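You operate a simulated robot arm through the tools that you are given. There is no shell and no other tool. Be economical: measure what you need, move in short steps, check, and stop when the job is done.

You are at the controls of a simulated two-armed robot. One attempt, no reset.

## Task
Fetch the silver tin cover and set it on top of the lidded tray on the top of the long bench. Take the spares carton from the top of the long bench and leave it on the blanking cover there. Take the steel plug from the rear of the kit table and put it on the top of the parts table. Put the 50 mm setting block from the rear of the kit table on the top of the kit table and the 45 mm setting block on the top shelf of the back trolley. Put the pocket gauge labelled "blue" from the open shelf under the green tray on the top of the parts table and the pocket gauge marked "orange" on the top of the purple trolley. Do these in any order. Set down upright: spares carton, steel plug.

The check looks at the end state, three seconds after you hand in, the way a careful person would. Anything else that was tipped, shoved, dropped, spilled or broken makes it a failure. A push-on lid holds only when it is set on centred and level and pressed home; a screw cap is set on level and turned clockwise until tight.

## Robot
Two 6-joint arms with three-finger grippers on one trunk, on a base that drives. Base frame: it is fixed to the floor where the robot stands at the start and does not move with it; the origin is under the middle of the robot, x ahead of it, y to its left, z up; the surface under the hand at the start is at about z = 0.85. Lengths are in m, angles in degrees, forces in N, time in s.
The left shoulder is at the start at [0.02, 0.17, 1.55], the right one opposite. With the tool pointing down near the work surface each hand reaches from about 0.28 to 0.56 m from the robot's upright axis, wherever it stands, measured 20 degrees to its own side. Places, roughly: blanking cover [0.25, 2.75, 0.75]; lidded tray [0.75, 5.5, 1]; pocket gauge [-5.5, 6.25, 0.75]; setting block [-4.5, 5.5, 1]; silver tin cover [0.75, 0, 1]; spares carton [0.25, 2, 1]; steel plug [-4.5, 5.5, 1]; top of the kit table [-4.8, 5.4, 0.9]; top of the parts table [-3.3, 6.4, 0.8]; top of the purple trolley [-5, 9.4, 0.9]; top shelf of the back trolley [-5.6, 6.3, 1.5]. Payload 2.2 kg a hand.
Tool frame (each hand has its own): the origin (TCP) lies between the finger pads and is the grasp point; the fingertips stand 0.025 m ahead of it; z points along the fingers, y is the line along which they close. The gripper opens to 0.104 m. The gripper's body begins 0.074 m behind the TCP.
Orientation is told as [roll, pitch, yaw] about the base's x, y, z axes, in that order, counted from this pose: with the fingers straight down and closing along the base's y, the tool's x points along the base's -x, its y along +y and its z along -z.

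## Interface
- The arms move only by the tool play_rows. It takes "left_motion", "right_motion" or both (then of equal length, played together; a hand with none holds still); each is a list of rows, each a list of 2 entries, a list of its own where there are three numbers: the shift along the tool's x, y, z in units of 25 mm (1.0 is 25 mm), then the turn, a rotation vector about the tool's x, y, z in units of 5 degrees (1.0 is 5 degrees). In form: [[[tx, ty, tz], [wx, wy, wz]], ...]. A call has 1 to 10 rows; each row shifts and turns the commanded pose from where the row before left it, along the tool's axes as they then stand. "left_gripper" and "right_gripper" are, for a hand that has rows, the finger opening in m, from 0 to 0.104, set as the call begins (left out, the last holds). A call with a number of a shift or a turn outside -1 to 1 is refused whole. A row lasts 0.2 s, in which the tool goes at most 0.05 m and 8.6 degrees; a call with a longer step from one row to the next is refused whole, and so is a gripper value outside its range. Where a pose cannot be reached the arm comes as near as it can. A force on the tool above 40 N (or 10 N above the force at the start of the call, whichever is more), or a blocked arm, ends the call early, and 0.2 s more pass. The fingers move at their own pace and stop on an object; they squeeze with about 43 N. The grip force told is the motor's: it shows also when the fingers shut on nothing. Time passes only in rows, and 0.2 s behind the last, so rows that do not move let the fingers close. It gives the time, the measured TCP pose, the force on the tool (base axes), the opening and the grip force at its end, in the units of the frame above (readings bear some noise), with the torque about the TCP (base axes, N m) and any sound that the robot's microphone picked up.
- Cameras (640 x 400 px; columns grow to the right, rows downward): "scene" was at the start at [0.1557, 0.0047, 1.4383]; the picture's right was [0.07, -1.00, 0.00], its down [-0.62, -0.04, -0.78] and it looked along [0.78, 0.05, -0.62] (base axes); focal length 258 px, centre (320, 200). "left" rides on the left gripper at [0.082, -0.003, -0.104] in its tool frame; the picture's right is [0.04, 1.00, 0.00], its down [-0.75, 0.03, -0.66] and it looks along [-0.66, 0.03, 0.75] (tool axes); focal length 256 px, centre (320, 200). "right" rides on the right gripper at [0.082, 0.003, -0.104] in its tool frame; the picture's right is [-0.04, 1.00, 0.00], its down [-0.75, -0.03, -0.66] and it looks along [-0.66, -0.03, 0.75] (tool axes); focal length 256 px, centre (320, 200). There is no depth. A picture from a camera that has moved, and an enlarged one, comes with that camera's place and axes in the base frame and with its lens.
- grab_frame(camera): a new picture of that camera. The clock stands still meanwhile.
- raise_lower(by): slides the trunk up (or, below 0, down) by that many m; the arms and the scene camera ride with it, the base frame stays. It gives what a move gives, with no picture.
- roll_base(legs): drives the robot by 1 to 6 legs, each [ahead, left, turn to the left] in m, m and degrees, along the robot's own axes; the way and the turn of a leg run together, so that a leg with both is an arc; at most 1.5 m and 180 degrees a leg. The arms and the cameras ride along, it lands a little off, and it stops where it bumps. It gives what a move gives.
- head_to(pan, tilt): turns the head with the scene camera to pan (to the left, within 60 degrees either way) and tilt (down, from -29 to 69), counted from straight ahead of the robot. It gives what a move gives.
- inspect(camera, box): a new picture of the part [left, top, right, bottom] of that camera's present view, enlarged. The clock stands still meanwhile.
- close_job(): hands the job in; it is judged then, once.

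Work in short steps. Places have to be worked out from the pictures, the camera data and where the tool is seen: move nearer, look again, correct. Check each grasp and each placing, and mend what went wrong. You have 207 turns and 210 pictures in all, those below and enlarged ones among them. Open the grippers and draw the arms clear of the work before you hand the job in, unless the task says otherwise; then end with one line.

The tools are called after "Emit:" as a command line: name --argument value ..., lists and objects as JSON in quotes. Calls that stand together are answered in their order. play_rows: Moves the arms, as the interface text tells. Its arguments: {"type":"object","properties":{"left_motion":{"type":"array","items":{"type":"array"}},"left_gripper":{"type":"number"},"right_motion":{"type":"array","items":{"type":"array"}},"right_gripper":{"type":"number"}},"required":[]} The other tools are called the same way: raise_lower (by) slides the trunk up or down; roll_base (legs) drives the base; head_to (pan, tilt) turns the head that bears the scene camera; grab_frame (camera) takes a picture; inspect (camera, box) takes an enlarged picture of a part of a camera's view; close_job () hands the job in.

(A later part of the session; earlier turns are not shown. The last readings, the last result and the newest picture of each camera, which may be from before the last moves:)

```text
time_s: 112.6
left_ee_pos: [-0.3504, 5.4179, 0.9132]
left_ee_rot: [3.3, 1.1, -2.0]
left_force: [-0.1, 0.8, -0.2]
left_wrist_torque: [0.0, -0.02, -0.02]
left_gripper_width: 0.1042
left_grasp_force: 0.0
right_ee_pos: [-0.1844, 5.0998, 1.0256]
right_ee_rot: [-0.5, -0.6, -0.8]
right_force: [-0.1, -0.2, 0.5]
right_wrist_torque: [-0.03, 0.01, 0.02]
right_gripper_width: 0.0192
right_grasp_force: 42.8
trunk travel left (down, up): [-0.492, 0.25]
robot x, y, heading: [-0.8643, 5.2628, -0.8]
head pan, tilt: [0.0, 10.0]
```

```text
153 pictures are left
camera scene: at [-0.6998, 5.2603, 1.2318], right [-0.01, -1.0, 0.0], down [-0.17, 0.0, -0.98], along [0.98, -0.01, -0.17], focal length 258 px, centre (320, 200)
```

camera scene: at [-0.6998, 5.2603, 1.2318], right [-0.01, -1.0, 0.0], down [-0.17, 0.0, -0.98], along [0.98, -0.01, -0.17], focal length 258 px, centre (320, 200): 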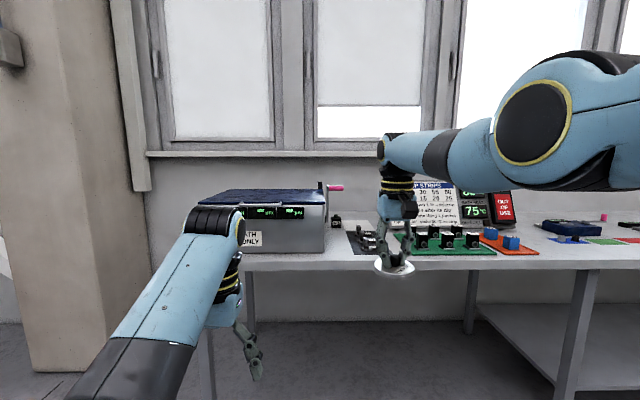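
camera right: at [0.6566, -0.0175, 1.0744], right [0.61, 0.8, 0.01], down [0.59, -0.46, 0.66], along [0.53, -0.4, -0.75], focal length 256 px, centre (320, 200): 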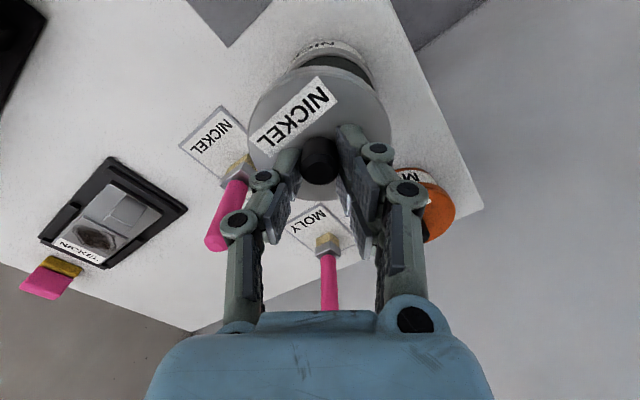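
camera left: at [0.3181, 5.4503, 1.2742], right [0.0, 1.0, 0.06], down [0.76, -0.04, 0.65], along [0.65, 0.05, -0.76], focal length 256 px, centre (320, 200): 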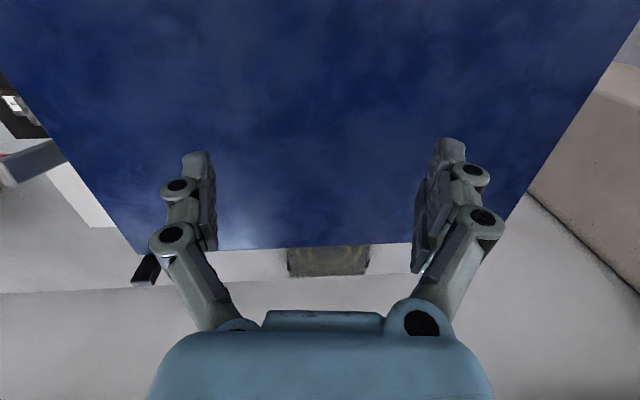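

Under the bench is open between y≈4.4 and 5.64. I raise the trunk, swing the left hand outward, turn 60° left in the aisle, then approach in steps.

Emit:
raise_lower --by 0.15

Emit:
play_rows --left_motion '[[[0, 1, 0], [0, 0, 0]], [[0, 1, 0], [0, 0, 0]], [[0, 1, 0], [0, 0, 0]], [[0, 1, 0], [0, 0, 0]], [[0, 1, 0], [0, 0, 0]], [[0, 1, 0], [0, 0, 0]]]'

Emit:
roll_base --legs '[[0, 0, 60.7]]'

Emit:
head_to --pan -50 --tilt 35

Emit:
grab_frame --camera "scene"

```text
time_s: 114.3
left_ee_pos: [-0.3507, 5.4181, 1.0631]
left_ee_rot: [3.4, 1.0, -1.9]
left_force: [-0.2, -0.2, 0.1]
left_wrist_torque: [0.01, 0.01, 0.01]
left_gripper_width: 0.1039
left_grasp_force: 0.0
right_ee_pos: [-0.1883, 5.099, 1.1803]
right_ee_rot: [-0.5, -0.8, -0.9]
right_force: [-0.3, -1.2, -1.0]
right_wrist_torque: [0.01, -0.01, -0.01]
right_gripper_width: 0.0191
right_grasp_force: 42.7
trunk travel left (down, up): [-0.642, 0.1]
robot x, y, heading: [-0.8626, 5.2609, -0.6]
head pan, tilt: [0.0, 10.0]
```

```text
time_s: 115.8
left_ee_pos: [-0.3391, 5.5684, 1.0645]
left_ee_rot: [3.3, 1.0, -1.9]
left_force: [-0.1, -0.3, 0.1]
left_wrist_torque: [-0.03, 0.03, 0.01]
left_gripper_width: 0.1042
left_grasp_force: 0.0
left hand out of reach, approached as far as the arm can: row 2, 4
right_ee_pos: [-0.1885, 5.0994, 1.1804]
right_ee_rot: [-0.5, -0.7, -0.9]
right_force: [-0.2, 0.3, -0.5]
right_wrist_torque: [-0.02, 0.03, 0.0]
right_gripper_width: 0.0192
right_grasp_force: 42.5
trunk travel left (down, up): [-0.642, 0.1]
robot x, y, heading: [-0.866, 5.2637, -0.3]
head pan, tilt: [0.0, 10.0]
```

```text
time_s: 118.8
left_ee_pos: [-0.858, 5.8707, 1.0653]
left_ee_rot: [3.5, 1.0, 57.5]
left_force: [0.2, -0.6, -0.7]
left_wrist_torque: [-0.01, 0.02, 0.01]
left_gripper_width: 0.1041
left_grasp_force: 0.0
right_ee_pos: [-0.3783, 5.7635, 1.1805]
right_ee_rot: [-0.5, -0.7, 58.4]
right_force: [-0.1, -0.3, -0.5]
right_wrist_torque: [-0.01, 0.03, 0.0]
right_gripper_width: 0.0193
right_grasp_force: 43.0
trunk travel left (down, up): [-0.642, 0.1]
robot x, y, heading: [-0.8624, 5.265, 58.8]
head pan, tilt: [0.0, 10.0]
```

```text
time_s: 120.0
left_ee_pos: [-0.8585, 5.8706, 1.0638]
left_ee_rot: [3.4, 1.0, 57.5]
left_force: [-0.8, 0.1, -0.4]
left_wrist_torque: [0.0, -0.01, -0.02]
left_gripper_width: 0.1039
left_grasp_force: 0.1
right_ee_pos: [-0.3795, 5.7625, 1.1805]
right_ee_rot: [-0.5, -0.7, 58.4]
right_force: [0.2, 0.2, -1.1]
right_wrist_torque: [-0.02, 0.0, -0.02]
right_gripper_width: 0.0192
right_grasp_force: 43.0
trunk travel left (down, up): [-0.642, 0.1]
robot x, y, heading: [-0.8649, 5.2645, 58.6]
head pan, tilt: [-50.0, 35.0]
```

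```text
152 pictures are left
camera scene: at [-0.7416, 5.3364, 1.3431], right [0.15, -0.99, 0.0], down [-0.57, -0.09, -0.82], along [0.81, 0.13, -0.57], focal length 258 px, centre (320, 200)
```

scene: 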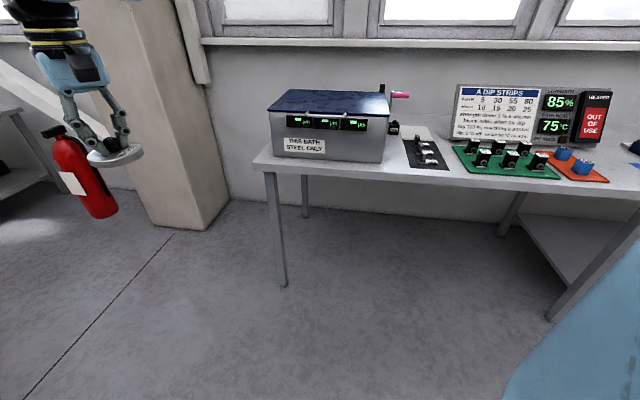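

Heading ok. I swing the right hand to its final robot-relative position here in the free aisle, to verify reach before approaching.

Emit:
play_rows --right_motion '[[[0.345, -0.96, 0], [0, 0, 0]], [[0.345, -0.96, 0], [0, 0, 0]], [[0.345, -0.96, 0], [0, 0, 0]], [[0.345, -0.96, 0], [0, 0, 0]], [[0.345, -0.96, 0], [0, 0, 0]], [[0.345, -0.96, 0], [0, 0, 0]], [[0.345, -0.96, 0], [0, 0, 0]], [[0.345, -0.96, 0], [0, 0, 0]]]'

Emit:
play_rows --right_motion '[[[0.345, -0.96, 0], [0, 0, 0]], [[0.345, -0.96, 0], [0, 0, 0]], [[0.345, -0.96, 0], [0, 0, 0]], [[0.345, -0.96, 0], [0, 0, 0]], [[0.345, -0.96, 0], [0, 0, 0]], [[0.345, -0.96, 0], [0, 0, 0]], [[0.345, -0.96, 0], [0, 0, 0]], [[0.345, -0.96, 0], [0, 0, 0]]]'

Emit:
grab_frame --camera "right"

```text
time_s: 121.8
left_ee_pos: [-0.859, 5.8699, 1.0656]
left_ee_rot: [3.4, 0.9, 57.4]
left_force: [0.5, -0.3, 0.2]
left_wrist_torque: [0.03, 0.02, -0.02]
left_gripper_width: 0.1039
left_grasp_force: 0.1
right_ee_pos: [-0.2167, 5.6572, 1.1743]
right_ee_rot: [-0.4, -0.7, 58.4]
right_force: [-0.2, 0.2, -0.9]
right_wrist_torque: [-0.01, 0.0, 0.01]
right_gripper_width: 0.0192
right_grasp_force: 42.9
right hand out of reach, approached as far as the arm can: row 1, 2, 3, 4, 5, 6, 7, 8
trunk travel left (down, up): [-0.642, 0.1]
robot x, y, heading: [-0.8641, 5.2626, 59.3]
head pan, tilt: [-50.0, 35.0]
```

```text
time_s: 123.6
left_ee_pos: [-0.8579, 5.8699, 1.0638]
left_ee_rot: [3.3, 0.9, 57.5]
left_force: [-0.1, 0.4, 0.0]
left_wrist_torque: [0.0, 0.03, 0.0]
left_gripper_width: 0.104
left_grasp_force: 0.1
right_ee_pos: [-0.0815, 5.504, 1.1755]
right_ee_rot: [-0.4, -0.9, 58.4]
right_force: [0.4, -0.7, -0.3]
right_wrist_torque: [0.0, -0.04, -0.01]
right_gripper_width: 0.0194
right_grasp_force: 42.8
right hand out of reach, approached as far as the arm can: row 1, 2, 3
trunk travel left (down, up): [-0.642, 0.1]
robot x, y, heading: [-0.8647, 5.2648, 58.8]
head pan, tilt: [-50.0, 35.0]
```

```text
151 pictures are left
camera right: at [-0.1289, 5.4351, 1.2784], right [-0.83, 0.56, -0.01], down [0.41, 0.62, 0.67], along [0.38, 0.55, -0.75], focal length 256 px, centre (320, 200)
```

right: 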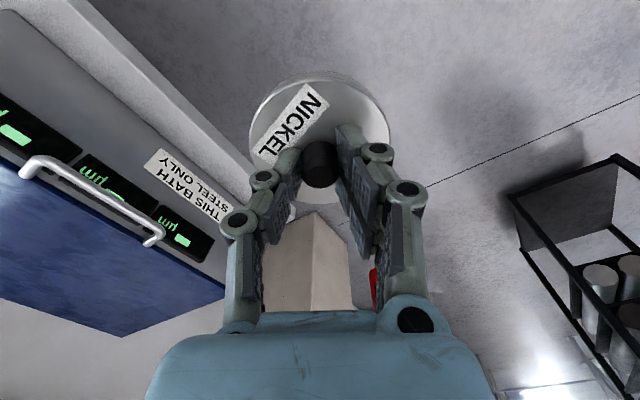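

Reach works with the robot only slightly under the bench edge. I drive 0.6 m toward +x (robot-diagonal) with the cover above the bath lid, then look.

Emit:
roll_base --legs '[[0.302, -0.518, 0]]'

Emit:
grab_frame --camera "right"

Emit:
grab_frame --camera "scene"

```text
time_s: 126.9
left_ee_pos: [-0.2631, 5.8635, 1.0648]
left_ee_rot: [3.5, 1.0, 57.7]
left_force: [0.1, -1.3, 0.8]
left_wrist_torque: [0.01, 0.03, 0.02]
left_gripper_width: 0.1039
left_grasp_force: 0.0
right_ee_pos: [0.5138, 5.5003, 1.1747]
right_ee_rot: [-0.5, -0.6, 58.7]
right_force: [-0.2, 0.0, -0.7]
right_wrist_torque: [0.02, 0.02, 0.02]
right_gripper_width: 0.0193
right_grasp_force: 43.5
trunk travel left (down, up): [-0.642, 0.1]
robot x, y, heading: [-0.2654, 5.2538, 59.4]
head pan, tilt: [-50.0, 35.0]
```

```text
150 pictures are left
camera right: at [0.4661, 5.4314, 1.2789], right [-0.83, 0.55, -0.01], down [0.41, 0.62, 0.67], along [0.37, 0.55, -0.75], focal length 256 px, centre (320, 200)
```

right: 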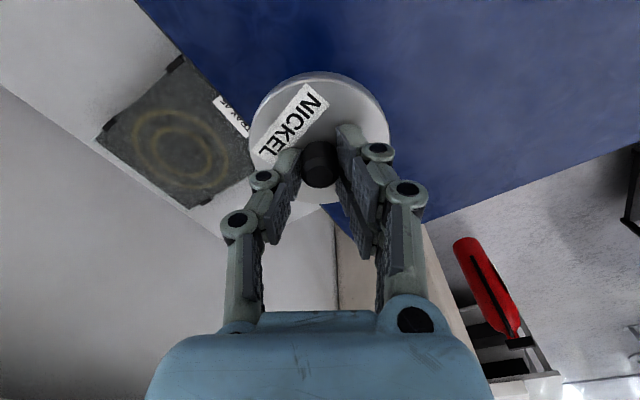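

```text
149 pictures are left
camera scene: at [-0.1449, 5.3297, 1.3431], right [0.16, -0.99, 0.0], down [-0.57, -0.09, -0.82], along [0.81, 0.13, -0.57], focal length 258 px, centre (320, 200)
```

scene: 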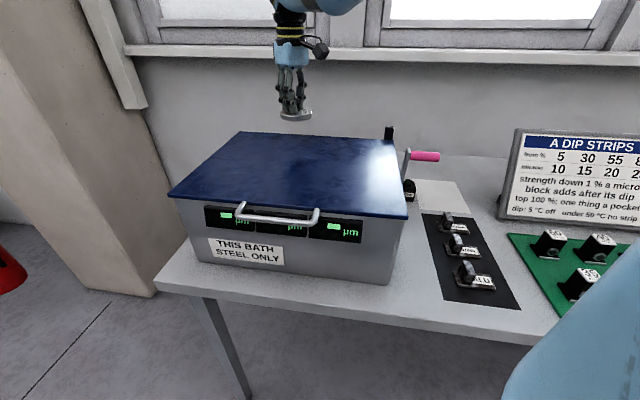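

Triangulation gives tray top z≈0.93, ring centre ≈[0.762,5.482]. I drive the remaining (0.248,−0.018).

Emit:
roll_base --legs '[[0.111, -0.223, 0]]'

Emit:
grab_frame --camera "right"

Emit:
grab_frame --camera "scene"

```text
time_s: 128.7
left_ee_pos: [-0.018, 5.8436, 1.0648]
left_ee_rot: [3.4, 0.9, 57.6]
left_force: [0.0, -0.5, 0.5]
left_wrist_torque: [0.01, 0.01, 0.04]
left_gripper_width: 0.1039
left_grasp_force: 0.1
right_ee_pos: [0.7572, 5.4823, 1.175]
right_ee_rot: [-0.5, -0.7, 58.6]
right_force: [0.7, -0.4, -0.8]
right_wrist_torque: [-0.03, 0.01, 0.06]
right_gripper_width: 0.0192
right_grasp_force: 43.0
trunk travel left (down, up): [-0.642, 0.1]
robot x, y, heading: [-0.0246, 5.2393, 59.2]
head pan, tilt: [-50.0, 35.0]
```

```text
148 pictures are left
camera right: at [0.7105, 5.4122, 1.2788], right [-0.83, 0.55, -0.01], down [0.41, 0.62, 0.67], along [0.37, 0.55, -0.75], focal length 256 px, centre (320, 200)
```

right: 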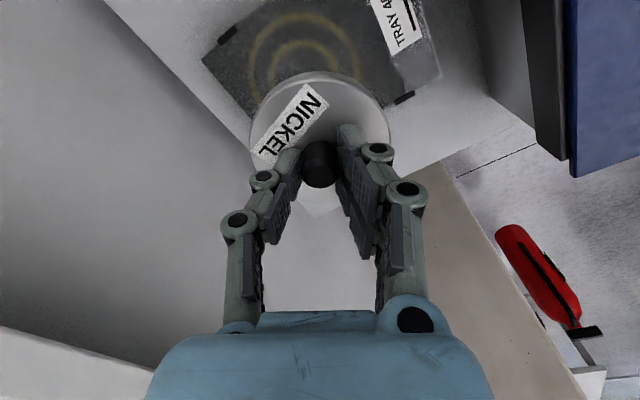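

```text
147 pictures are left
camera scene: at [0.0996, 5.3104, 1.343], right [0.16, -0.99, 0.0], down [-0.57, -0.09, -0.82], along [0.81, 0.13, -0.57], focal length 258 px, centre (320, 200)
```

scene: 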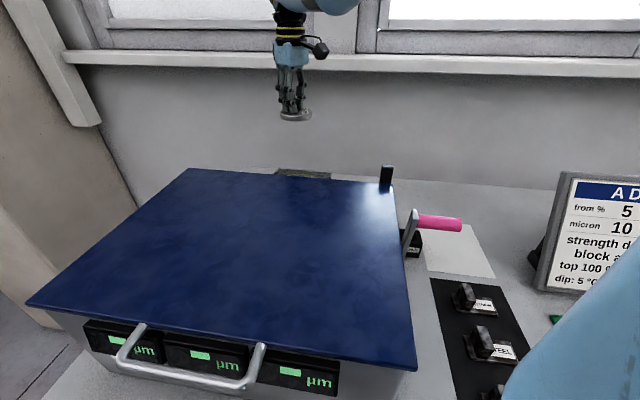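

Ring centre refined to ≈[0.768,5.475]. I lower the trunk 0.13 and recheck alignment with the wrist camera.

Emit:
raise_lower --by -0.13

Emit:
grab_frame --camera "right"

Emit:
grab_frame --camera "scene"

```text
time_s: 130.3
left_ee_pos: [-0.0196, 5.8439, 0.9345]
left_ee_rot: [3.4, 0.9, 57.7]
left_force: [0.5, 0.0, 0.1]
left_wrist_torque: [-0.03, 0.0, -0.02]
left_gripper_width: 0.1039
left_grasp_force: 0.1
right_ee_pos: [0.7563, 5.4817, 1.0454]
right_ee_rot: [-0.6, -0.8, 58.7]
right_force: [0.0, -0.5, -0.9]
right_wrist_torque: [0.0, -0.02, 0.02]
right_gripper_width: 0.0189
right_grasp_force: 42.9
trunk travel left (down, up): [-0.512, 0.23]
robot x, y, heading: [-0.0214, 5.2348, 59.1]
head pan, tilt: [-50.0, 35.0]
```

```text
146 pictures are left
camera right: at [0.7098, 5.4121, 1.1494], right [-0.83, 0.55, -0.01], down [0.41, 0.62, 0.67], along [0.37, 0.55, -0.75], focal length 256 px, centre (320, 200)
```

right: 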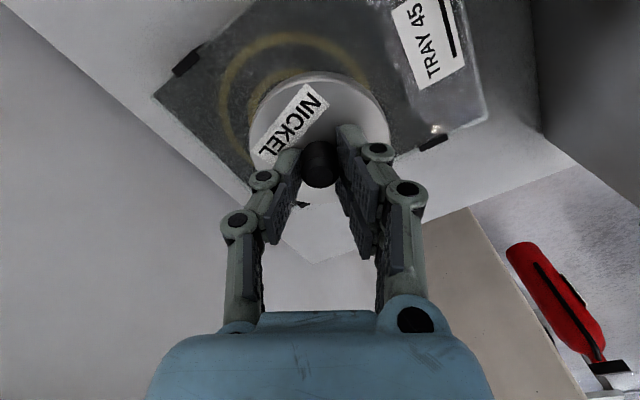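

```text
145 pictures are left
camera scene: at [0.0996, 5.3112, 1.2122], right [0.16, -0.99, 0.0], down [-0.57, -0.09, -0.82], along [0.81, 0.13, -0.57], focal length 258 px, centre (320, 200)
```

scene: 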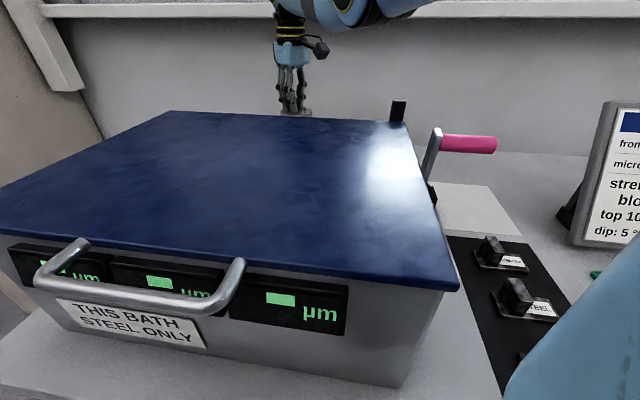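

Ring centre ≈[0.773,5.467]; I correct by ~24 mm along tool −y.

Emit:
play_rows --right_motion '[[[0.09, -0.47, 0], [0, 0, 0]], [[0.09, -0.47, 0], [0, 0, 0]], [[0, 0, 0], [0, 0, 0]]]'

Emit:
raise_lower --by -0.04

Emit:
grab_frame --camera "right"

```text
time_s: 131.1
left_ee_pos: [-0.0203, 5.8455, 0.9351]
left_ee_rot: [3.5, 0.9, 57.7]
left_force: [-1.6, 0.7, -0.3]
left_wrist_torque: [-0.02, -0.01, 0.01]
left_gripper_width: 0.1038
left_grasp_force: 0.0
right_ee_pos: [0.772, 5.4663, 1.0466]
right_ee_rot: [-0.5, -0.8, 58.7]
right_force: [-0.1, 0.0, -1.1]
right_wrist_torque: [0.01, 0.04, 0.0]
right_gripper_width: 0.0191
right_grasp_force: 43.1
right hand out of reach, approached as far as the arm can: row 2
trunk travel left (down, up): [-0.512, 0.23]
robot x, y, heading: [-0.0194, 5.2366, 58.9]
head pan, tilt: [-50.0, 35.0]
```

```text
time_s: 131.9
left_ee_pos: [-0.0198, 5.8447, 0.895]
left_ee_rot: [3.4, 0.7, 57.8]
left_force: [0.0, -0.6, -0.1]
left_wrist_torque: [-0.01, 0.03, 0.0]
left_gripper_width: 0.1039
left_grasp_force: 0.1
right_ee_pos: [0.771, 5.4647, 1.0075]
right_ee_rot: [-0.5, -0.8, 58.7]
right_force: [-0.3, 0.0, -0.9]
right_wrist_torque: [0.01, 0.01, 0.02]
right_gripper_width: 0.0189
right_grasp_force: 42.9
trunk travel left (down, up): [-0.472, 0.27]
robot x, y, heading: [-0.0271, 5.2339, 59.3]
head pan, tilt: [-50.0, 35.0]
```

```text
144 pictures are left
camera right: at [0.7233, 5.3957, 1.1101], right [-0.83, 0.55, -0.01], down [0.41, 0.62, 0.67], along [0.37, 0.55, -0.74], focal length 256 px, centre (320, 200)
```

right: 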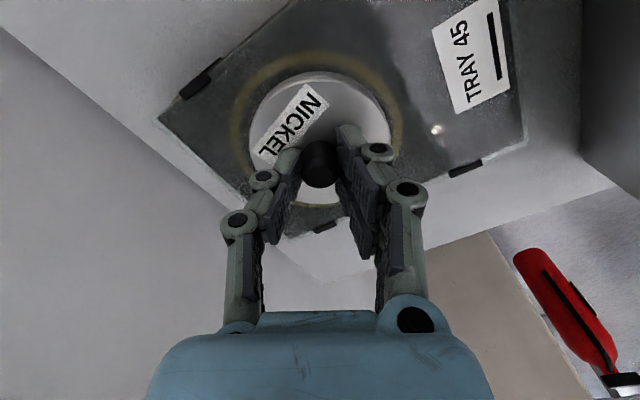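

Ring is nicely concentric with the cover. I lower in small steps until contact.

Emit:
raise_lower --by -0.02

Emit:
raise_lower --by -0.008

Emit:
grab_frame --camera "right"

```text
time_s: 132.6
left_ee_pos: [-0.0209, 5.8452, 0.8729]
left_ee_rot: [3.4, 0.6, 57.7]
left_force: [-0.1, 0.2, -0.3]
left_wrist_torque: [0.03, -0.02, 0.02]
left_gripper_width: 0.104
left_grasp_force: 0.0
right_ee_pos: [0.7716, 5.4659, 0.9872]
right_ee_rot: [-0.6, -0.7, 58.7]
right_force: [0.2, -0.2, 0.1]
right_wrist_torque: [0.0, 0.01, -0.03]
right_gripper_width: 0.0192
right_grasp_force: 43.1
trunk travel left (down, up): [-0.452, 0.29]
robot x, y, heading: [-0.0223, 5.2382, 59.1]
head pan, tilt: [-50.0, 35.0]
```

```text
time_s: 133.2
left_ee_pos: [-0.0192, 5.8457, 0.8644]
left_ee_rot: [3.4, 0.5, 57.6]
left_force: [-0.9, -0.1, 0.6]
left_wrist_torque: [-0.03, 0.0, 0.02]
left_gripper_width: 0.1037
left_grasp_force: 0.1
right_ee_pos: [0.7705, 5.4637, 0.9785]
right_ee_rot: [-0.5, -0.8, 58.7]
right_force: [0.9, 0.0, -0.5]
right_wrist_torque: [0.04, 0.0, 0.03]
right_gripper_width: 0.0193
right_grasp_force: 43.4
trunk travel left (down, up): [-0.444, 0.298]
robot x, y, heading: [-0.0267, 5.2314, 59.2]
head pan, tilt: [-50.0, 35.0]
```

```text
143 pictures are left
camera right: at [0.7234, 5.3957, 1.0818], right [-0.83, 0.55, -0.01], down [0.41, 0.62, 0.67], along [0.37, 0.55, -0.74], focal length 256 px, centre (320, 200)
```

right: 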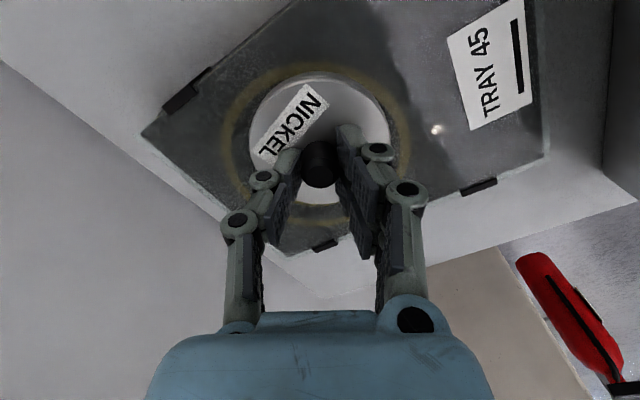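

Still centred, not touching yet; continue lowering in 6 mm steps.

Emit:
raise_lower --by -0.006

Emit:
raise_lower --by -0.004

Emit:
raise_lower --by -0.004

```text
time_s: 133.7
left_ee_pos: [-0.0188, 5.8471, 0.8592]
left_ee_rot: [3.4, 0.5, 57.7]
left_force: [0.1, 0.2, 0.2]
left_wrist_torque: [-0.02, 0.01, 0.02]
left_gripper_width: 0.1042
left_grasp_force: 0.2
right_ee_pos: [0.769, 5.4653, 0.9716]
right_ee_rot: [-0.5, -0.8, 58.7]
right_force: [-0.6, 0.8, -1.7]
right_wrist_torque: [-0.02, -0.05, 0.0]
right_gripper_width: 0.0194
right_grasp_force: 43.0
trunk travel left (down, up): [-0.438, 0.304]
robot x, y, heading: [-0.0257, 5.2377, 59.3]
head pan, tilt: [-50.0, 35.0]
```

```text
time_s: 134.3
left_ee_pos: [-0.0192, 5.8452, 0.8546]
left_ee_rot: [3.5, 0.7, 57.7]
left_force: [0.7, 0.6, 0.8]
left_wrist_torque: [-0.03, 0.02, -0.02]
left_gripper_width: 0.1038
left_grasp_force: 0.0
right_ee_pos: [0.7704, 5.465, 0.9677]
right_ee_rot: [-0.6, -0.8, 58.6]
right_force: [-0.3, -0.2, -1.3]
right_wrist_torque: [0.0, -0.01, 0.01]
right_gripper_width: 0.019
right_grasp_force: 42.5
trunk travel left (down, up): [-0.434, 0.308]
robot x, y, heading: [-0.0248, 5.2345, 58.7]
head pan, tilt: [-50.0, 35.0]
```

```text
time_s: 134.8
left_ee_pos: [-0.0194, 5.8456, 0.8506]
left_ee_rot: [3.4, 0.5, 57.7]
left_force: [-0.3, -0.2, 0.2]
left_wrist_torque: [0.0, 0.01, 0.02]
left_gripper_width: 0.104
left_grasp_force: 0.1
right_ee_pos: [0.77, 5.4651, 0.9654]
right_ee_rot: [-0.5, -0.8, 58.7]
right_force: [-0.1, 0.5, -1.3]
right_wrist_torque: [0.0, 0.0, 0.0]
right_gripper_width: 0.019
right_grasp_force: 43.3
trunk travel left (down, up): [-0.43, 0.312]
robot x, y, heading: [-0.0216, 5.2396, 58.7]
head pan, tilt: [-50.0, 35.0]
```

No contact yet; continue.

Emit:
raise_lower --by -0.005

Emit:
raise_lower --by -0.004

Emit:
grab_frame --camera "right"

```text
time_s: 135.3
left_ee_pos: [-0.0188, 5.8464, 0.845]
left_ee_rot: [3.4, 0.6, 57.7]
left_force: [0.1, -0.5, -0.9]
left_wrist_torque: [-0.01, 0.01, -0.02]
left_gripper_width: 0.1041
left_grasp_force: 0.0
right_ee_pos: [0.7716, 5.4654, 0.9586]
right_ee_rot: [-0.4, -0.7, 58.7]
right_force: [-0.1, -0.3, -0.3]
right_wrist_torque: [-0.01, 0.0, -0.02]
right_gripper_width: 0.0189
right_grasp_force: 42.9
trunk travel left (down, up): [-0.425, 0.317]
robot x, y, heading: [-0.0258, 5.2349, 58.8]
head pan, tilt: [-50.0, 35.0]
```

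```text
time_s: 135.9
left_ee_pos: [-0.019, 5.8459, 0.8406]
left_ee_rot: [3.3, 0.5, 57.7]
left_force: [0.7, -0.3, 0.3]
left_wrist_torque: [0.0, 0.03, 0.05]
left_gripper_width: 0.1041
left_grasp_force: 0.1
right_ee_pos: [0.7704, 5.4644, 0.9557]
right_ee_rot: [-0.6, -0.7, 58.7]
right_force: [0.4, -0.3, 0.2]
right_wrist_torque: [0.02, -0.01, 0.0]
right_gripper_width: 0.0193
right_grasp_force: 43.3
trunk travel left (down, up): [-0.421, 0.321]
robot x, y, heading: [-0.0213, 5.2398, 59.1]
head pan, tilt: [-50.0, 35.0]
```

```text
142 pictures are left
camera right: at [0.7233, 5.3956, 1.0585], right [-0.83, 0.55, -0.01], down [0.41, 0.62, 0.67], along [0.37, 0.55, -0.75], focal length 256 px, centre (320, 200)
```

right: 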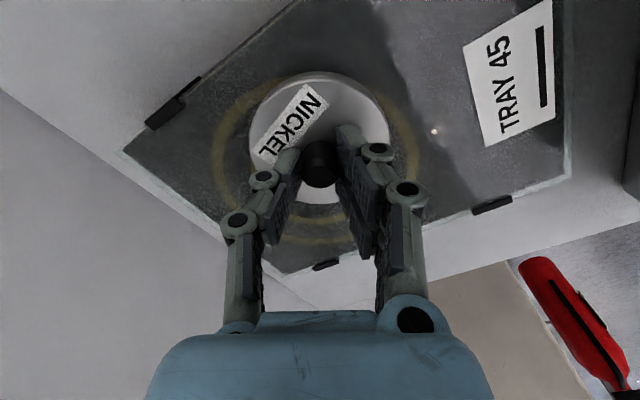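

Close to contact. Judging ring vs cover in the picture, the cover is ~16 mm short toward the robot; I raise slightly, move the base 16 mm ahead, and look.

Emit:
raise_lower --by 0.01

Emit:
roll_base --legs '[[0.016, 0, 0]]'

Emit:
raise_lower --by -0.012

Emit:
grab_frame --camera "right"

```text
time_s: 136.4
left_ee_pos: [-0.0173, 5.8457, 0.8504]
left_ee_rot: [3.4, 0.4, 57.7]
left_force: [0.3, -0.6, -0.1]
left_wrist_torque: [-0.01, 0.03, 0.0]
left_gripper_width: 0.1043
left_grasp_force: 0.1
right_ee_pos: [0.7714, 5.4641, 0.9655]
right_ee_rot: [-0.5, -0.8, 58.7]
right_force: [-0.4, 0.0, -0.3]
right_wrist_torque: [0.01, 0.01, 0.03]
right_gripper_width: 0.0191
right_grasp_force: 42.7
trunk travel left (down, up): [-0.431, 0.311]
robot x, y, heading: [-0.0249, 5.2392, 59.2]
head pan, tilt: [-50.0, 35.0]
```

```text
time_s: 137.2
left_ee_pos: [-0.0103, 5.8606, 0.8508]
left_ee_rot: [3.4, 0.6, 57.6]
left_force: [-0.3, 0.2, -0.6]
left_wrist_torque: [-0.03, -0.02, 0.02]
left_gripper_width: 0.1043
left_grasp_force: 0.1
right_ee_pos: [0.7793, 5.4793, 0.9647]
right_ee_rot: [-0.4, -0.7, 58.7]
right_force: [0.1, 0.8, -1.4]
right_wrist_torque: [-0.05, 0.03, -0.04]
right_gripper_width: 0.0191
right_grasp_force: 42.7
trunk travel left (down, up): [-0.431, 0.311]
robot x, y, heading: [-0.018, 5.251, 58.8]
head pan, tilt: [-50.0, 35.0]
```

```text
time_s: 137.8
left_ee_pos: [-0.0111, 5.8601, 0.8395]
left_ee_rot: [3.4, 0.4, 57.6]
left_force: [0.2, 0.6, 0.4]
left_wrist_torque: [0.0, -0.01, 0.02]
left_gripper_width: 0.1039
left_grasp_force: 0.1
right_ee_pos: [0.7781, 5.4772, 0.9519]
right_ee_rot: [-0.5, -0.8, 58.8]
right_force: [0.4, 0.2, -0.1]
right_wrist_torque: [0.02, -0.01, 0.01]
right_gripper_width: 0.0193
right_grasp_force: 43.5
trunk travel left (down, up): [-0.419, 0.323]
robot x, y, heading: [-0.017, 5.2495, 59.0]
head pan, tilt: [-50.0, 35.0]
```

```text
141 pictures are left
camera right: at [0.7314, 5.4093, 1.0567], right [-0.83, 0.55, -0.01], down [0.41, 0.62, 0.67], along [0.37, 0.55, -0.75], focal length 256 px, centre (320, 200)
```

right: 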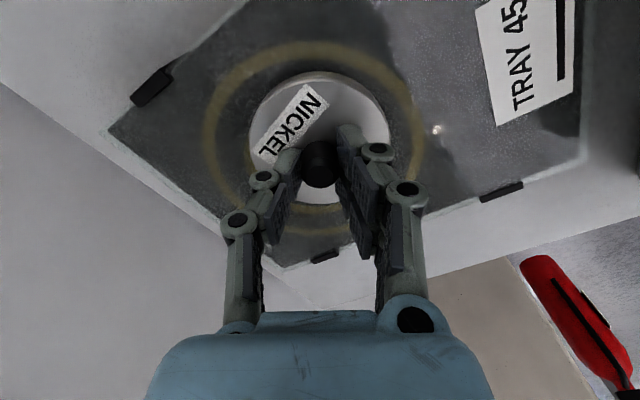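

Now concentric. Continue lowering to contact.

Emit:
raise_lower --by -0.006

Emit:
raise_lower --by -0.005

Emit:
raise_lower --by -0.005

```text
time_s: 138.4
left_ee_pos: [-0.01, 5.8598, 0.8331]
left_ee_rot: [3.3, 0.4, 57.8]
left_force: [-0.3, 0.0, 0.3]
left_wrist_torque: [0.07, 0.0, 0.01]
left_gripper_width: 0.104
left_grasp_force: 0.0
right_ee_pos: [0.7789, 5.4801, 0.9476]
right_ee_rot: [-0.5, -0.9, 58.8]
right_force: [-0.7, 0.0, -1.0]
right_wrist_torque: [0.01, 0.0, -0.01]
right_gripper_width: 0.0189
right_grasp_force: 43.3
trunk travel left (down, up): [-0.413, 0.329]
robot x, y, heading: [-0.0155, 5.2477, 58.8]
head pan, tilt: [-50.0, 35.0]
```

```text
time_s: 138.9
left_ee_pos: [-0.011, 5.8605, 0.8276]
left_ee_rot: [3.3, 0.4, 57.7]
left_force: [1.0, -1.0, 0.1]
left_wrist_torque: [-0.01, 0.01, 0.03]
left_gripper_width: 0.104
left_grasp_force: 0.0
right_ee_pos: [0.7796, 5.4777, 0.943]
right_ee_rot: [-0.5, -0.9, 58.7]
right_force: [2.4, 0.5, 5.4]
right_wrist_torque: [-0.08, 0.21, 0.0]
right_gripper_width: 0.0196
right_grasp_force: 43.1
trunk travel left (down, up): [-0.408, 0.334]
robot x, y, heading: [-0.0127, 5.2523, 58.8]
head pan, tilt: [-50.0, 35.0]
```

```text
time_s: 139.4
left_ee_pos: [-0.0118, 5.8597, 0.8237]
left_ee_rot: [3.3, 0.4, 57.6]
left_force: [-0.5, 0.4, -0.1]
left_wrist_torque: [-0.02, -0.02, 0.0]
left_gripper_width: 0.1044
left_grasp_force: 0.0
right_ee_pos: [0.7779, 5.4777, 0.9429]
right_ee_rot: [-0.7, -1.4, 58.7]
right_force: [8.4, 1.1, 33.1]
right_wrist_torque: [-0.83, 0.32, 0.11]
right_gripper_width: 0.0189
right_grasp_force: 43.3
trunk travel left (down, up): [-0.403, 0.339]
robot x, y, heading: [-0.0154, 5.2503, 58.9]
head pan, tilt: [-50.0, 35.0]
```

Contact (33 N). I ease 4 mm up, open, and raise straight off.

Emit:
raise_lower --by 0.004

Emit:
play_rows --right_motion '[[[0, 0, 0], [0, 0, 0]], [[0, 0, 0], [0, 0, 0]], [[0, 0, 0], [0, 0, 0]]]' --right_gripper 0.06

Emit:
raise_lower --by 0.05

Emit:
grab_frame --camera "right"

```text
time_s: 140.0
left_ee_pos: [-0.0127, 5.8615, 0.8259]
left_ee_rot: [3.3, 0.3, 57.7]
left_force: [-0.7, 0.6, -0.2]
left_wrist_torque: [-0.03, 0.02, 0.01]
left_gripper_width: 0.1041
left_grasp_force: 0.1
right_ee_pos: [0.7772, 5.4783, 0.943]
right_ee_rot: [-0.6, -0.9, 58.7]
right_force: [8.3, 2.2, 23.1]
right_wrist_torque: [0.73, -0.59, -0.1]
right_gripper_width: 0.0193
right_grasp_force: 42.7
trunk travel left (down, up): [-0.407, 0.335]
robot x, y, heading: [-0.015, 5.2488, 58.9]
head pan, tilt: [-50.0, 35.0]
```

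```text
time_s: 140.8
left_ee_pos: [-0.0112, 5.8611, 0.827]
left_ee_rot: [3.4, 0.4, 57.6]
left_force: [0.4, 0.3, 0.3]
left_wrist_torque: [0.02, 0.01, 0.03]
left_gripper_width: 0.1041
left_grasp_force: 0.2
right_ee_pos: [0.7776, 5.4772, 0.9415]
right_ee_rot: [-0.5, -0.6, 58.7]
right_force: [0.2, -1.4, 6.8]
right_wrist_torque: [-0.04, 0.12, 0.06]
right_gripper_width: 0.0605
right_grasp_force: 0.0
trunk travel left (down, up): [-0.407, 0.335]
robot x, y, heading: [-0.0144, 5.2491, 59.1]
head pan, tilt: [-50.0, 35.0]
```

```text
time_s: 141.7
left_ee_pos: [-0.01, 5.8616, 0.875]
left_ee_rot: [3.4, 0.4, 57.7]
left_force: [0.3, 0.7, -0.2]
left_wrist_torque: [-0.05, 0.0, 0.02]
left_gripper_width: 0.1039
left_grasp_force: 0.1
right_ee_pos: [0.778, 5.4785, 0.9903]
right_ee_rot: [-0.5, -0.6, 58.7]
right_force: [-0.5, 0.3, -0.8]
right_wrist_torque: [-0.02, 0.01, 0.0]
right_gripper_width: 0.06
right_grasp_force: 0.0
trunk travel left (down, up): [-0.457, 0.285]
robot x, y, heading: [-0.0118, 5.2504, 59.0]
head pan, tilt: [-50.0, 35.0]
```

```text
140 pictures are left
camera right: at [0.7317, 5.4099, 1.0941], right [-0.83, 0.55, -0.01], down [0.41, 0.62, 0.67], along [0.37, 0.55, -0.75], focal length 256 px, centre (320, 200)
```

right: 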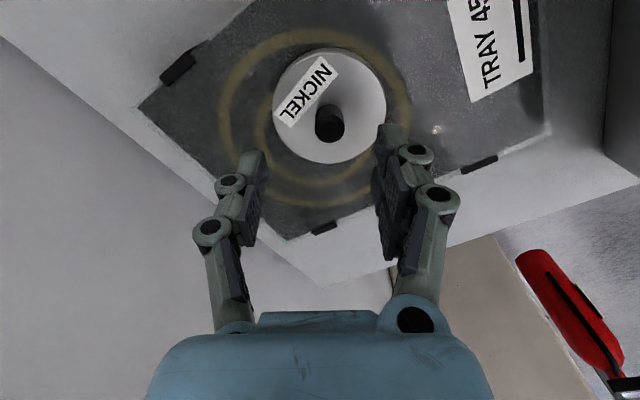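

Cover rests level on the tray lid. I raise the trunk, back out toward −x, and then look west for the other stations.

Emit:
raise_lower --by 0.2

Emit:
roll_base --legs '[[-0.438, 0.728, 0], [0, 0, 120]]'

Emit:
head_to --pan 0 --tilt 10

Emit:
grab_frame --camera "scene"

```text
time_s: 143.9
left_ee_pos: [-0.0101, 5.8607, 1.0771]
left_ee_rot: [3.4, 0.4, 57.7]
left_force: [0.1, 0.2, 0.4]
left_wrist_torque: [-0.01, -0.01, -0.03]
left_gripper_width: 0.1042
left_grasp_force: 0.1
right_ee_pos: [0.7786, 5.4787, 1.1954]
right_ee_rot: [-0.6, -1.2, 58.7]
right_force: [-0.2, 0.5, -0.2]
right_wrist_torque: [-0.02, 0.03, 0.03]
right_gripper_width: 0.0603
right_grasp_force: 0.0
trunk travel left (down, up): [-0.657, 0.085]
robot x, y, heading: [-0.0143, 5.2497, 59.0]
head pan, tilt: [-50.0, 35.0]
```

```text
time_s: 153.3
left_ee_pos: [-1.406, 4.9794, 1.0762]
left_ee_rot: [3.4, 0.4, 175.7]
left_force: [-0.3, -0.6, -0.4]
left_wrist_torque: [0.01, -0.01, -0.02]
left_gripper_width: 0.1039
left_grasp_force: 0.0
right_ee_pos: [-1.4376, 5.8565, 1.1949]
right_ee_rot: [-0.6, -1.2, 176.8]
right_force: [0.0, -1.4, 0.2]
right_wrist_torque: [-0.04, 0.0, 0.03]
right_gripper_width: 0.0599
right_grasp_force: 0.0
trunk travel left (down, up): [-0.657, 0.085]
robot x, y, heading: [-0.8639, 5.2617, 177.2]
head pan, tilt: [-50.0, 35.0]
```

```text
time_s: 154.5
left_ee_pos: [-1.4059, 4.9796, 1.0761]
left_ee_rot: [3.3, 0.4, 175.7]
left_force: [-1.0, 0.5, -0.4]
left_wrist_torque: [-0.01, 0.03, -0.04]
left_gripper_width: 0.1038
left_grasp_force: 0.1
right_ee_pos: [-1.4386, 5.8547, 1.1954]
right_ee_rot: [-0.6, -1.1, 176.8]
right_force: [0.6, 0.0, -0.2]
right_wrist_torque: [-0.02, 0.0, 0.0]
right_gripper_width: 0.06
right_grasp_force: 0.0
trunk travel left (down, up): [-0.657, 0.085]
robot x, y, heading: [-0.8629, 5.2619, 177.0]
head pan, tilt: [0.0, 10.0]
```

```text
139 pictures are left
camera scene: at [-1.0294, 5.2701, 1.3982], right [0.05, 1.0, 0.0], down [0.17, -0.01, -0.98], along [-0.98, 0.05, -0.17], focal length 258 px, centre (320, 200)
```

scene: 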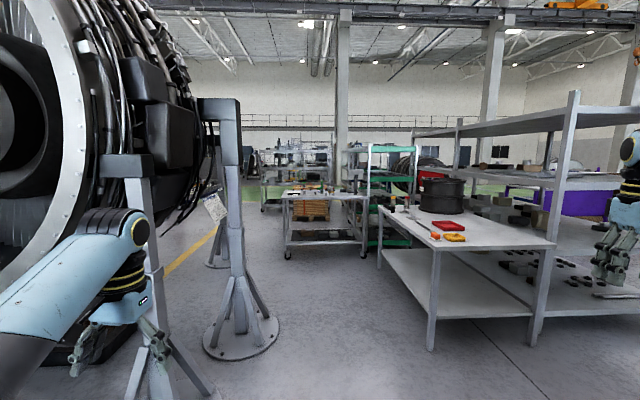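

I see the parts table at right, the kit table cart behind, and a green-framed trolley. Zooming.

Emit:
inspect --camera "scene" --box '[240, 120, 480, 270]'

Emit:
inspect --camera "scene" --box '[370, 90, 640, 260]'

```text
2.67 times, centred on (360, 195) of scene
camera zoom: at [-1.0294, 5.2701, 1.3982], right [0.05, 1.0, 0.0], down [0.17, -0.01, -0.98], along [-0.98, 0.05, -0.17], focal length 689 px, centre (213, 213)
```

zoom: 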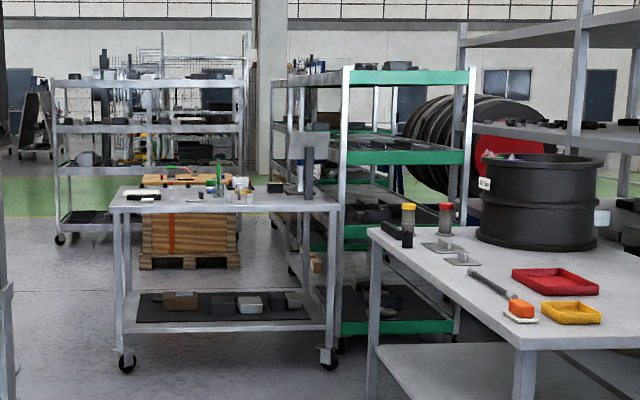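

```text
2.35 times, centred on (505, 175) of scene
camera zoom: at [-1.0294, 5.2701, 1.3982], right [0.05, 1.0, 0.0], down [0.17, -0.01, -0.98], along [-0.98, 0.05, -0.17], focal length 608 px, centre (-115, 259)
```

zoom: 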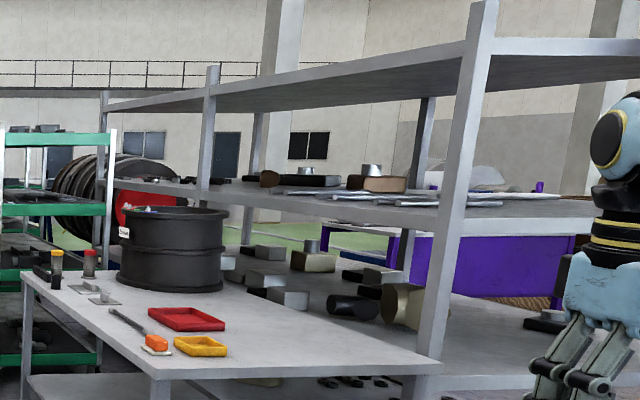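

The cart at x≈−4.1…−4.7, y≈5…6 is the kit table; parts table spans x −2.6…−4.1, y>6.12. I tuck the right arm and drive down the aisle at y≈5.5.

Emit:
play_rows --right_motion '[[[0, 1, 0], [0, 0, 0]], [[0, 1, 0], [0, 0, 0]], [[0, 1, 0], [0, 0, 0]], [[0, 1, 0], [0, 0, 0]], [[0, 1, 0], [0, 0, 0]], [[0, 1, 0], [0, 0, 0]], [[0, 1, 0], [0, 0, 0]], [[0, 1, 0], [0, 0, 0]], [[0, 1, 0], [0, 0, 0]], [[0, 1, 0], [0, 0, 0]]]'

Emit:
play_rows --right_motion '[[[0.5, 1, 0], [0, 0, 0]], [[0.5, 1, 0], [0, 0, 0]], [[0.5, 1, 0], [0, 0, 0]], [[0.5, 1, 0], [0, 0, 0]]]'

Emit:
roll_base --legs '[[0, 0, 3], [1.2, -0.24, 0], [1.1, 0, 0]]'

Emit:
head_to --pan 0 --tilt 25

Emit:
grab_frame --camera "scene"

```text
time_s: 156.7
left_ee_pos: [-1.4048, 4.9793, 1.0754]
left_ee_rot: [3.3, 0.4, 175.7]
left_force: [0.3, -0.7, 0.2]
left_wrist_torque: [0.01, 0.01, 0.04]
left_gripper_width: 0.1041
left_grasp_force: 0.1
right_ee_pos: [-1.523, 5.633, 1.1854]
right_ee_rot: [-0.6, -1.1, 176.8]
right_force: [0.2, 0.5, -0.2]
right_wrist_torque: [0.0, 0.03, -0.03]
right_gripper_width: 0.0602
right_grasp_force: 0.0
right hand out of reach, approached as far as the arm can: row 1, 2, 3, 4, 5, 6, 7, 8, 9, 10
trunk travel left (down, up): [-0.657, 0.085]
robot x, y, heading: [-0.8635, 5.2648, 177.1]
head pan, tilt: [0.0, 10.0]
```

```text
time_s: 157.7
left_ee_pos: [-1.4056, 4.9792, 1.0756]
left_ee_rot: [3.2, 0.5, 175.7]
left_force: [-0.2, 0.4, -0.5]
left_wrist_torque: [0.03, -0.02, 0.01]
left_gripper_width: 0.1037
left_grasp_force: 0.0
right_ee_pos: [-1.535, 5.5365, 1.1773]
right_ee_rot: [-0.6, -1.1, 176.7]
right_force: [0.8, 0.3, 0.0]
right_wrist_torque: [0.03, -0.01, -0.03]
right_gripper_width: 0.06
right_grasp_force: 0.0
right hand out of reach, approached as far as the arm can: row 1, 2, 3, 4
trunk travel left (down, up): [-0.657, 0.085]
robot x, y, heading: [-0.8624, 5.2615, 177.0]
head pan, tilt: [0.0, 10.0]
```

```text
time_s: 169.5
left_ee_pos: [-3.6842, 5.2175, 1.0755]
left_ee_rot: [3.3, 0.4, 177.6]
left_force: [0.4, -0.7, 0.4]
left_wrist_torque: [0.0, 0.0, -0.01]
left_gripper_width: 0.104
left_grasp_force: 0.2
right_ee_pos: [-3.8303, 5.7708, 1.1769]
right_ee_rot: [-0.5, -1.0, 178.7]
right_force: [-0.9, 0.0, 0.3]
right_wrist_torque: [-0.01, -0.03, 0.01]
right_gripper_width: 0.0598
right_grasp_force: 0.1
trunk travel left (down, up): [-0.657, 0.085]
robot x, y, heading: [-3.1501, 5.5202, 179.1]
head pan, tilt: [0.0, 10.0]
```

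```text
time_s: 170.3
left_ee_pos: [-3.6838, 5.2175, 1.0754]
left_ee_rot: [3.4, 0.4, 177.7]
left_force: [-0.2, 0.6, -0.5]
left_wrist_torque: [0.02, 0.02, 0.01]
left_gripper_width: 0.1042
left_grasp_force: 0.1
right_ee_pos: [-3.8297, 5.7707, 1.1763]
right_ee_rot: [-0.6, -1.0, 178.8]
right_force: [0.7, 0.6, 0.3]
right_wrist_torque: [0.01, 0.03, -0.02]
right_gripper_width: 0.0601
right_grasp_force: 0.1
trunk travel left (down, up): [-0.657, 0.085]
robot x, y, heading: [-3.1519, 5.5205, 179.1]
head pan, tilt: [0.0, 25.0]
```

```text
136 pictures are left
camera scene: at [-3.3161, 5.5206, 1.374], right [0.02, 1.0, 0.0], down [0.42, -0.01, -0.91], along [-0.91, 0.02, -0.42], focal length 258 px, centre (320, 200)
```

scene: 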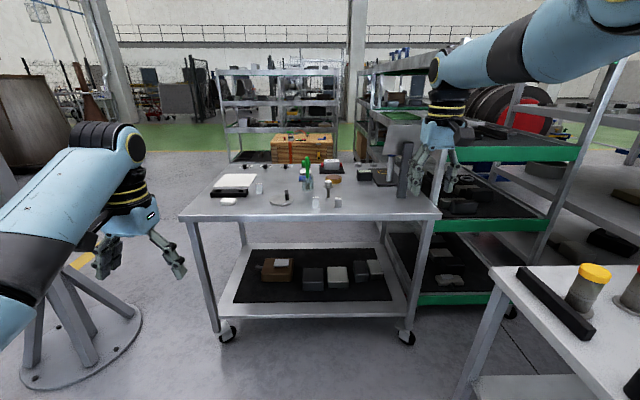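

Emit:
inspect --camera "scene" --box '[170, 140, 450, 315]'

Emit:
inspect --camera "scene" --box '[270, 150, 420, 220]'

Emit:
inspect --camera "scene" --box '[350, 30, 640, 310]'

```text
2.29 times, centred on (310, 228) of scene
camera zoom: at [-3.3161, 5.5206, 1.374], right [0.02, 1.0, 0.0], down [0.42, -0.01, -0.91], along [-0.91, 0.02, -0.42], focal length 590 px, centre (343, 137)
```

zoom: 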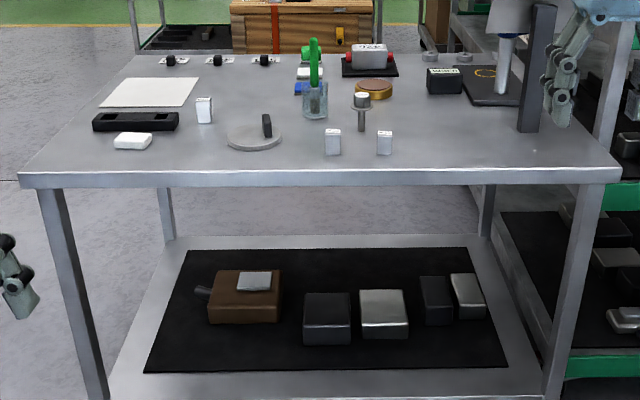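

```text
4.27 times, centred on (345, 185) of scene
camera zoom: at [-3.3161, 5.5206, 1.374], right [0.02, 1.0, 0.0], down [0.42, -0.01, -0.91], along [-0.91, 0.02, -0.42], focal length 1102 px, centre (213, 264)
```

zoom: 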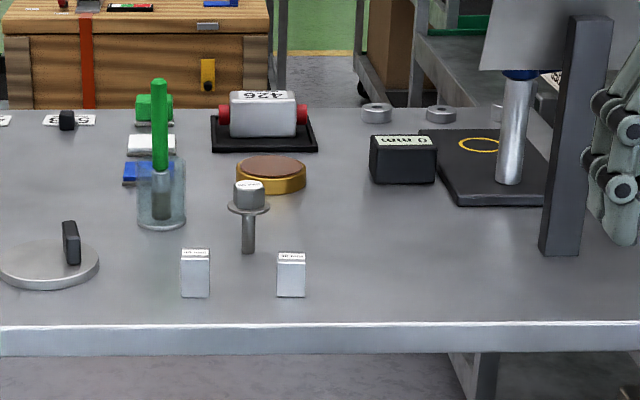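

```text
1.43 times, centred on (495, 170) of scene
camera zoom: at [-3.3161, 5.5206, 1.374], right [0.02, 1.0, 0.0], down [0.42, -0.01, -0.91], along [-0.91, 0.02, -0.42], focal length 369 px, centre (70, 243)
```

zoom: 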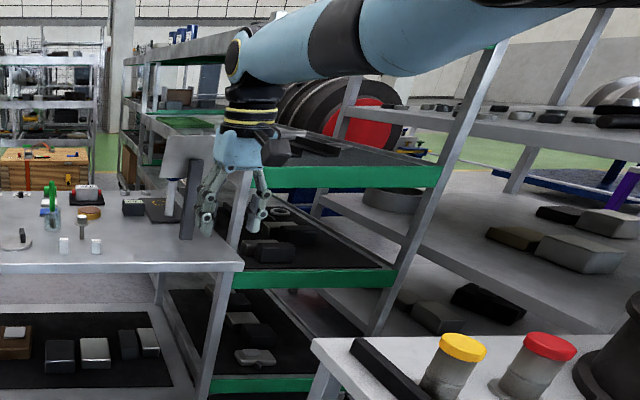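

Small upright blocks, a steel plug (flanged cylinder) and more are on the kit table. I pull the right hand back and move closer to read labels.

Emit:
play_rows --right_motion '[[[1, 0.3, 0], [0, 0, 0]], [[1, 0.3, 0], [0, 0, 0]], [[1, 0.3, 0], [0, 0, 0]], [[1, 0.3, 0], [0, 0, 0]], [[1, 0.3, 0], [0, 0, 0]]]' --left_motion '[[[0, 0, 0], [0.6, 0, 0]], [[0, 0, 0], [0, 0, 0]], [[0, 0, 0], [0, 0, 0]], [[0, 0, 0], [0, 0, 0]], [[0, 0, 0], [0, 0, 0]]]'

Emit:
roll_base --legs '[[0.5, 0, 0.9]]'

Emit:
head_to --pan 0 --tilt 38

Emit:
grab_frame --camera "scene"

Emit:
inspect --camera "scene" --box '[240, 120, 420, 240]'

```text
time_s: 171.5
left_ee_pos: [-3.6826, 5.2185, 1.0754]
left_ee_rot: [0.4, 0.4, 177.5]
left_force: [0.4, -0.4, 0.6]
left_wrist_torque: [0.01, 0.0, 0.0]
left_gripper_width: 0.1042
left_grasp_force: 0.0
right_ee_pos: [-3.826, 5.7281, 1.1559]
right_ee_rot: [-0.6, -1.1, 178.7]
right_force: [-0.9, -0.5, 0.5]
right_wrist_torque: [-0.04, 0.01, 0.0]
right_gripper_width: 0.0599
right_grasp_force: 0.0
right hand out of reach, approached as far as the arm can: row 1, 2, 3, 4, 5
trunk travel left (down, up): [-0.657, 0.085]
robot x, y, heading: [-3.1497, 5.516, 178.9]
head pan, tilt: [0.0, 25.0]
```

```text
time_s: 174.4
left_ee_pos: [-4.1879, 5.2201, 1.0765]
left_ee_rot: [0.4, 0.4, 178.0]
left_force: [0.0, 1.1, 0.5]
left_wrist_torque: [0.04, -0.04, 0.01]
left_gripper_width: 0.104
left_grasp_force: 0.0
right_ee_pos: [-4.3365, 5.7286, 1.1576]
right_ee_rot: [-0.6, -1.1, 179.2]
right_force: [0.5, 0.6, -0.6]
right_wrist_torque: [0.03, -0.01, 0.02]
right_gripper_width: 0.06
right_grasp_force: 0.0
trunk travel left (down, up): [-0.657, 0.085]
robot x, y, heading: [-3.6625, 5.5262, 179.2]
head pan, tilt: [0.0, 25.0]
```

```text
time_s: 175.2
left_ee_pos: [-4.1875, 5.2201, 1.0763]
left_ee_rot: [0.4, 0.4, 178.2]
left_force: [0.4, 0.1, -0.5]
left_wrist_torque: [-0.01, 0.01, -0.03]
left_gripper_width: 0.1042
left_grasp_force: 0.1
right_ee_pos: [-4.3354, 5.7281, 1.1568]
right_ee_rot: [-0.7, -1.0, 179.1]
right_force: [0.4, -0.4, 0.8]
right_wrist_torque: [0.01, 0.01, 0.03]
right_gripper_width: 0.0604
right_grasp_force: 0.1
trunk travel left (down, up): [-0.657, 0.085]
robot x, y, heading: [-3.6607, 5.5257, 179.4]
head pan, tilt: [0.0, 38.0]
```

```text
132 pictures are left
camera scene: at [-3.8181, 5.5256, 1.3536], right [0.01, 1.0, 0.0], down [0.62, -0.01, -0.79], along [-0.79, 0.01, -0.62], focal length 258 px, centre (320, 200)
```

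scene: 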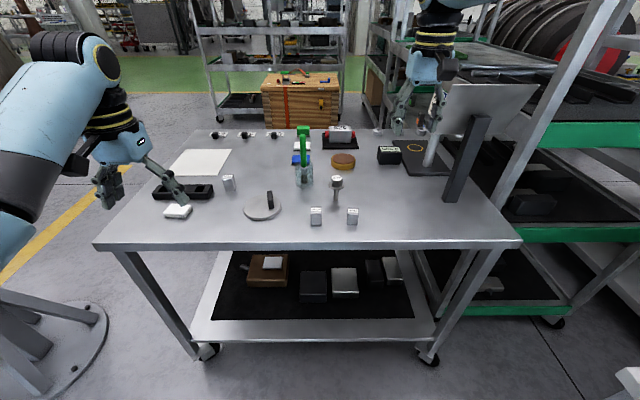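

```text
3.33 times, centred on (330, 180) of scene
camera zoom: at [-3.8181, 5.5256, 1.3536], right [0.01, 1.0, 0.0], down [0.62, -0.01, -0.79], along [-0.79, 0.01, -0.62], focal length 861 px, centre (287, 267)
```

zoom: 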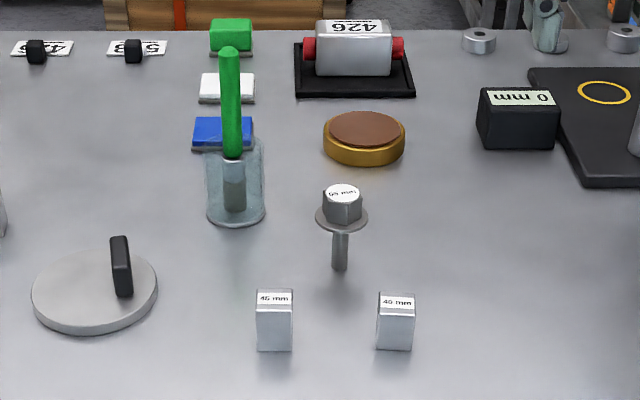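

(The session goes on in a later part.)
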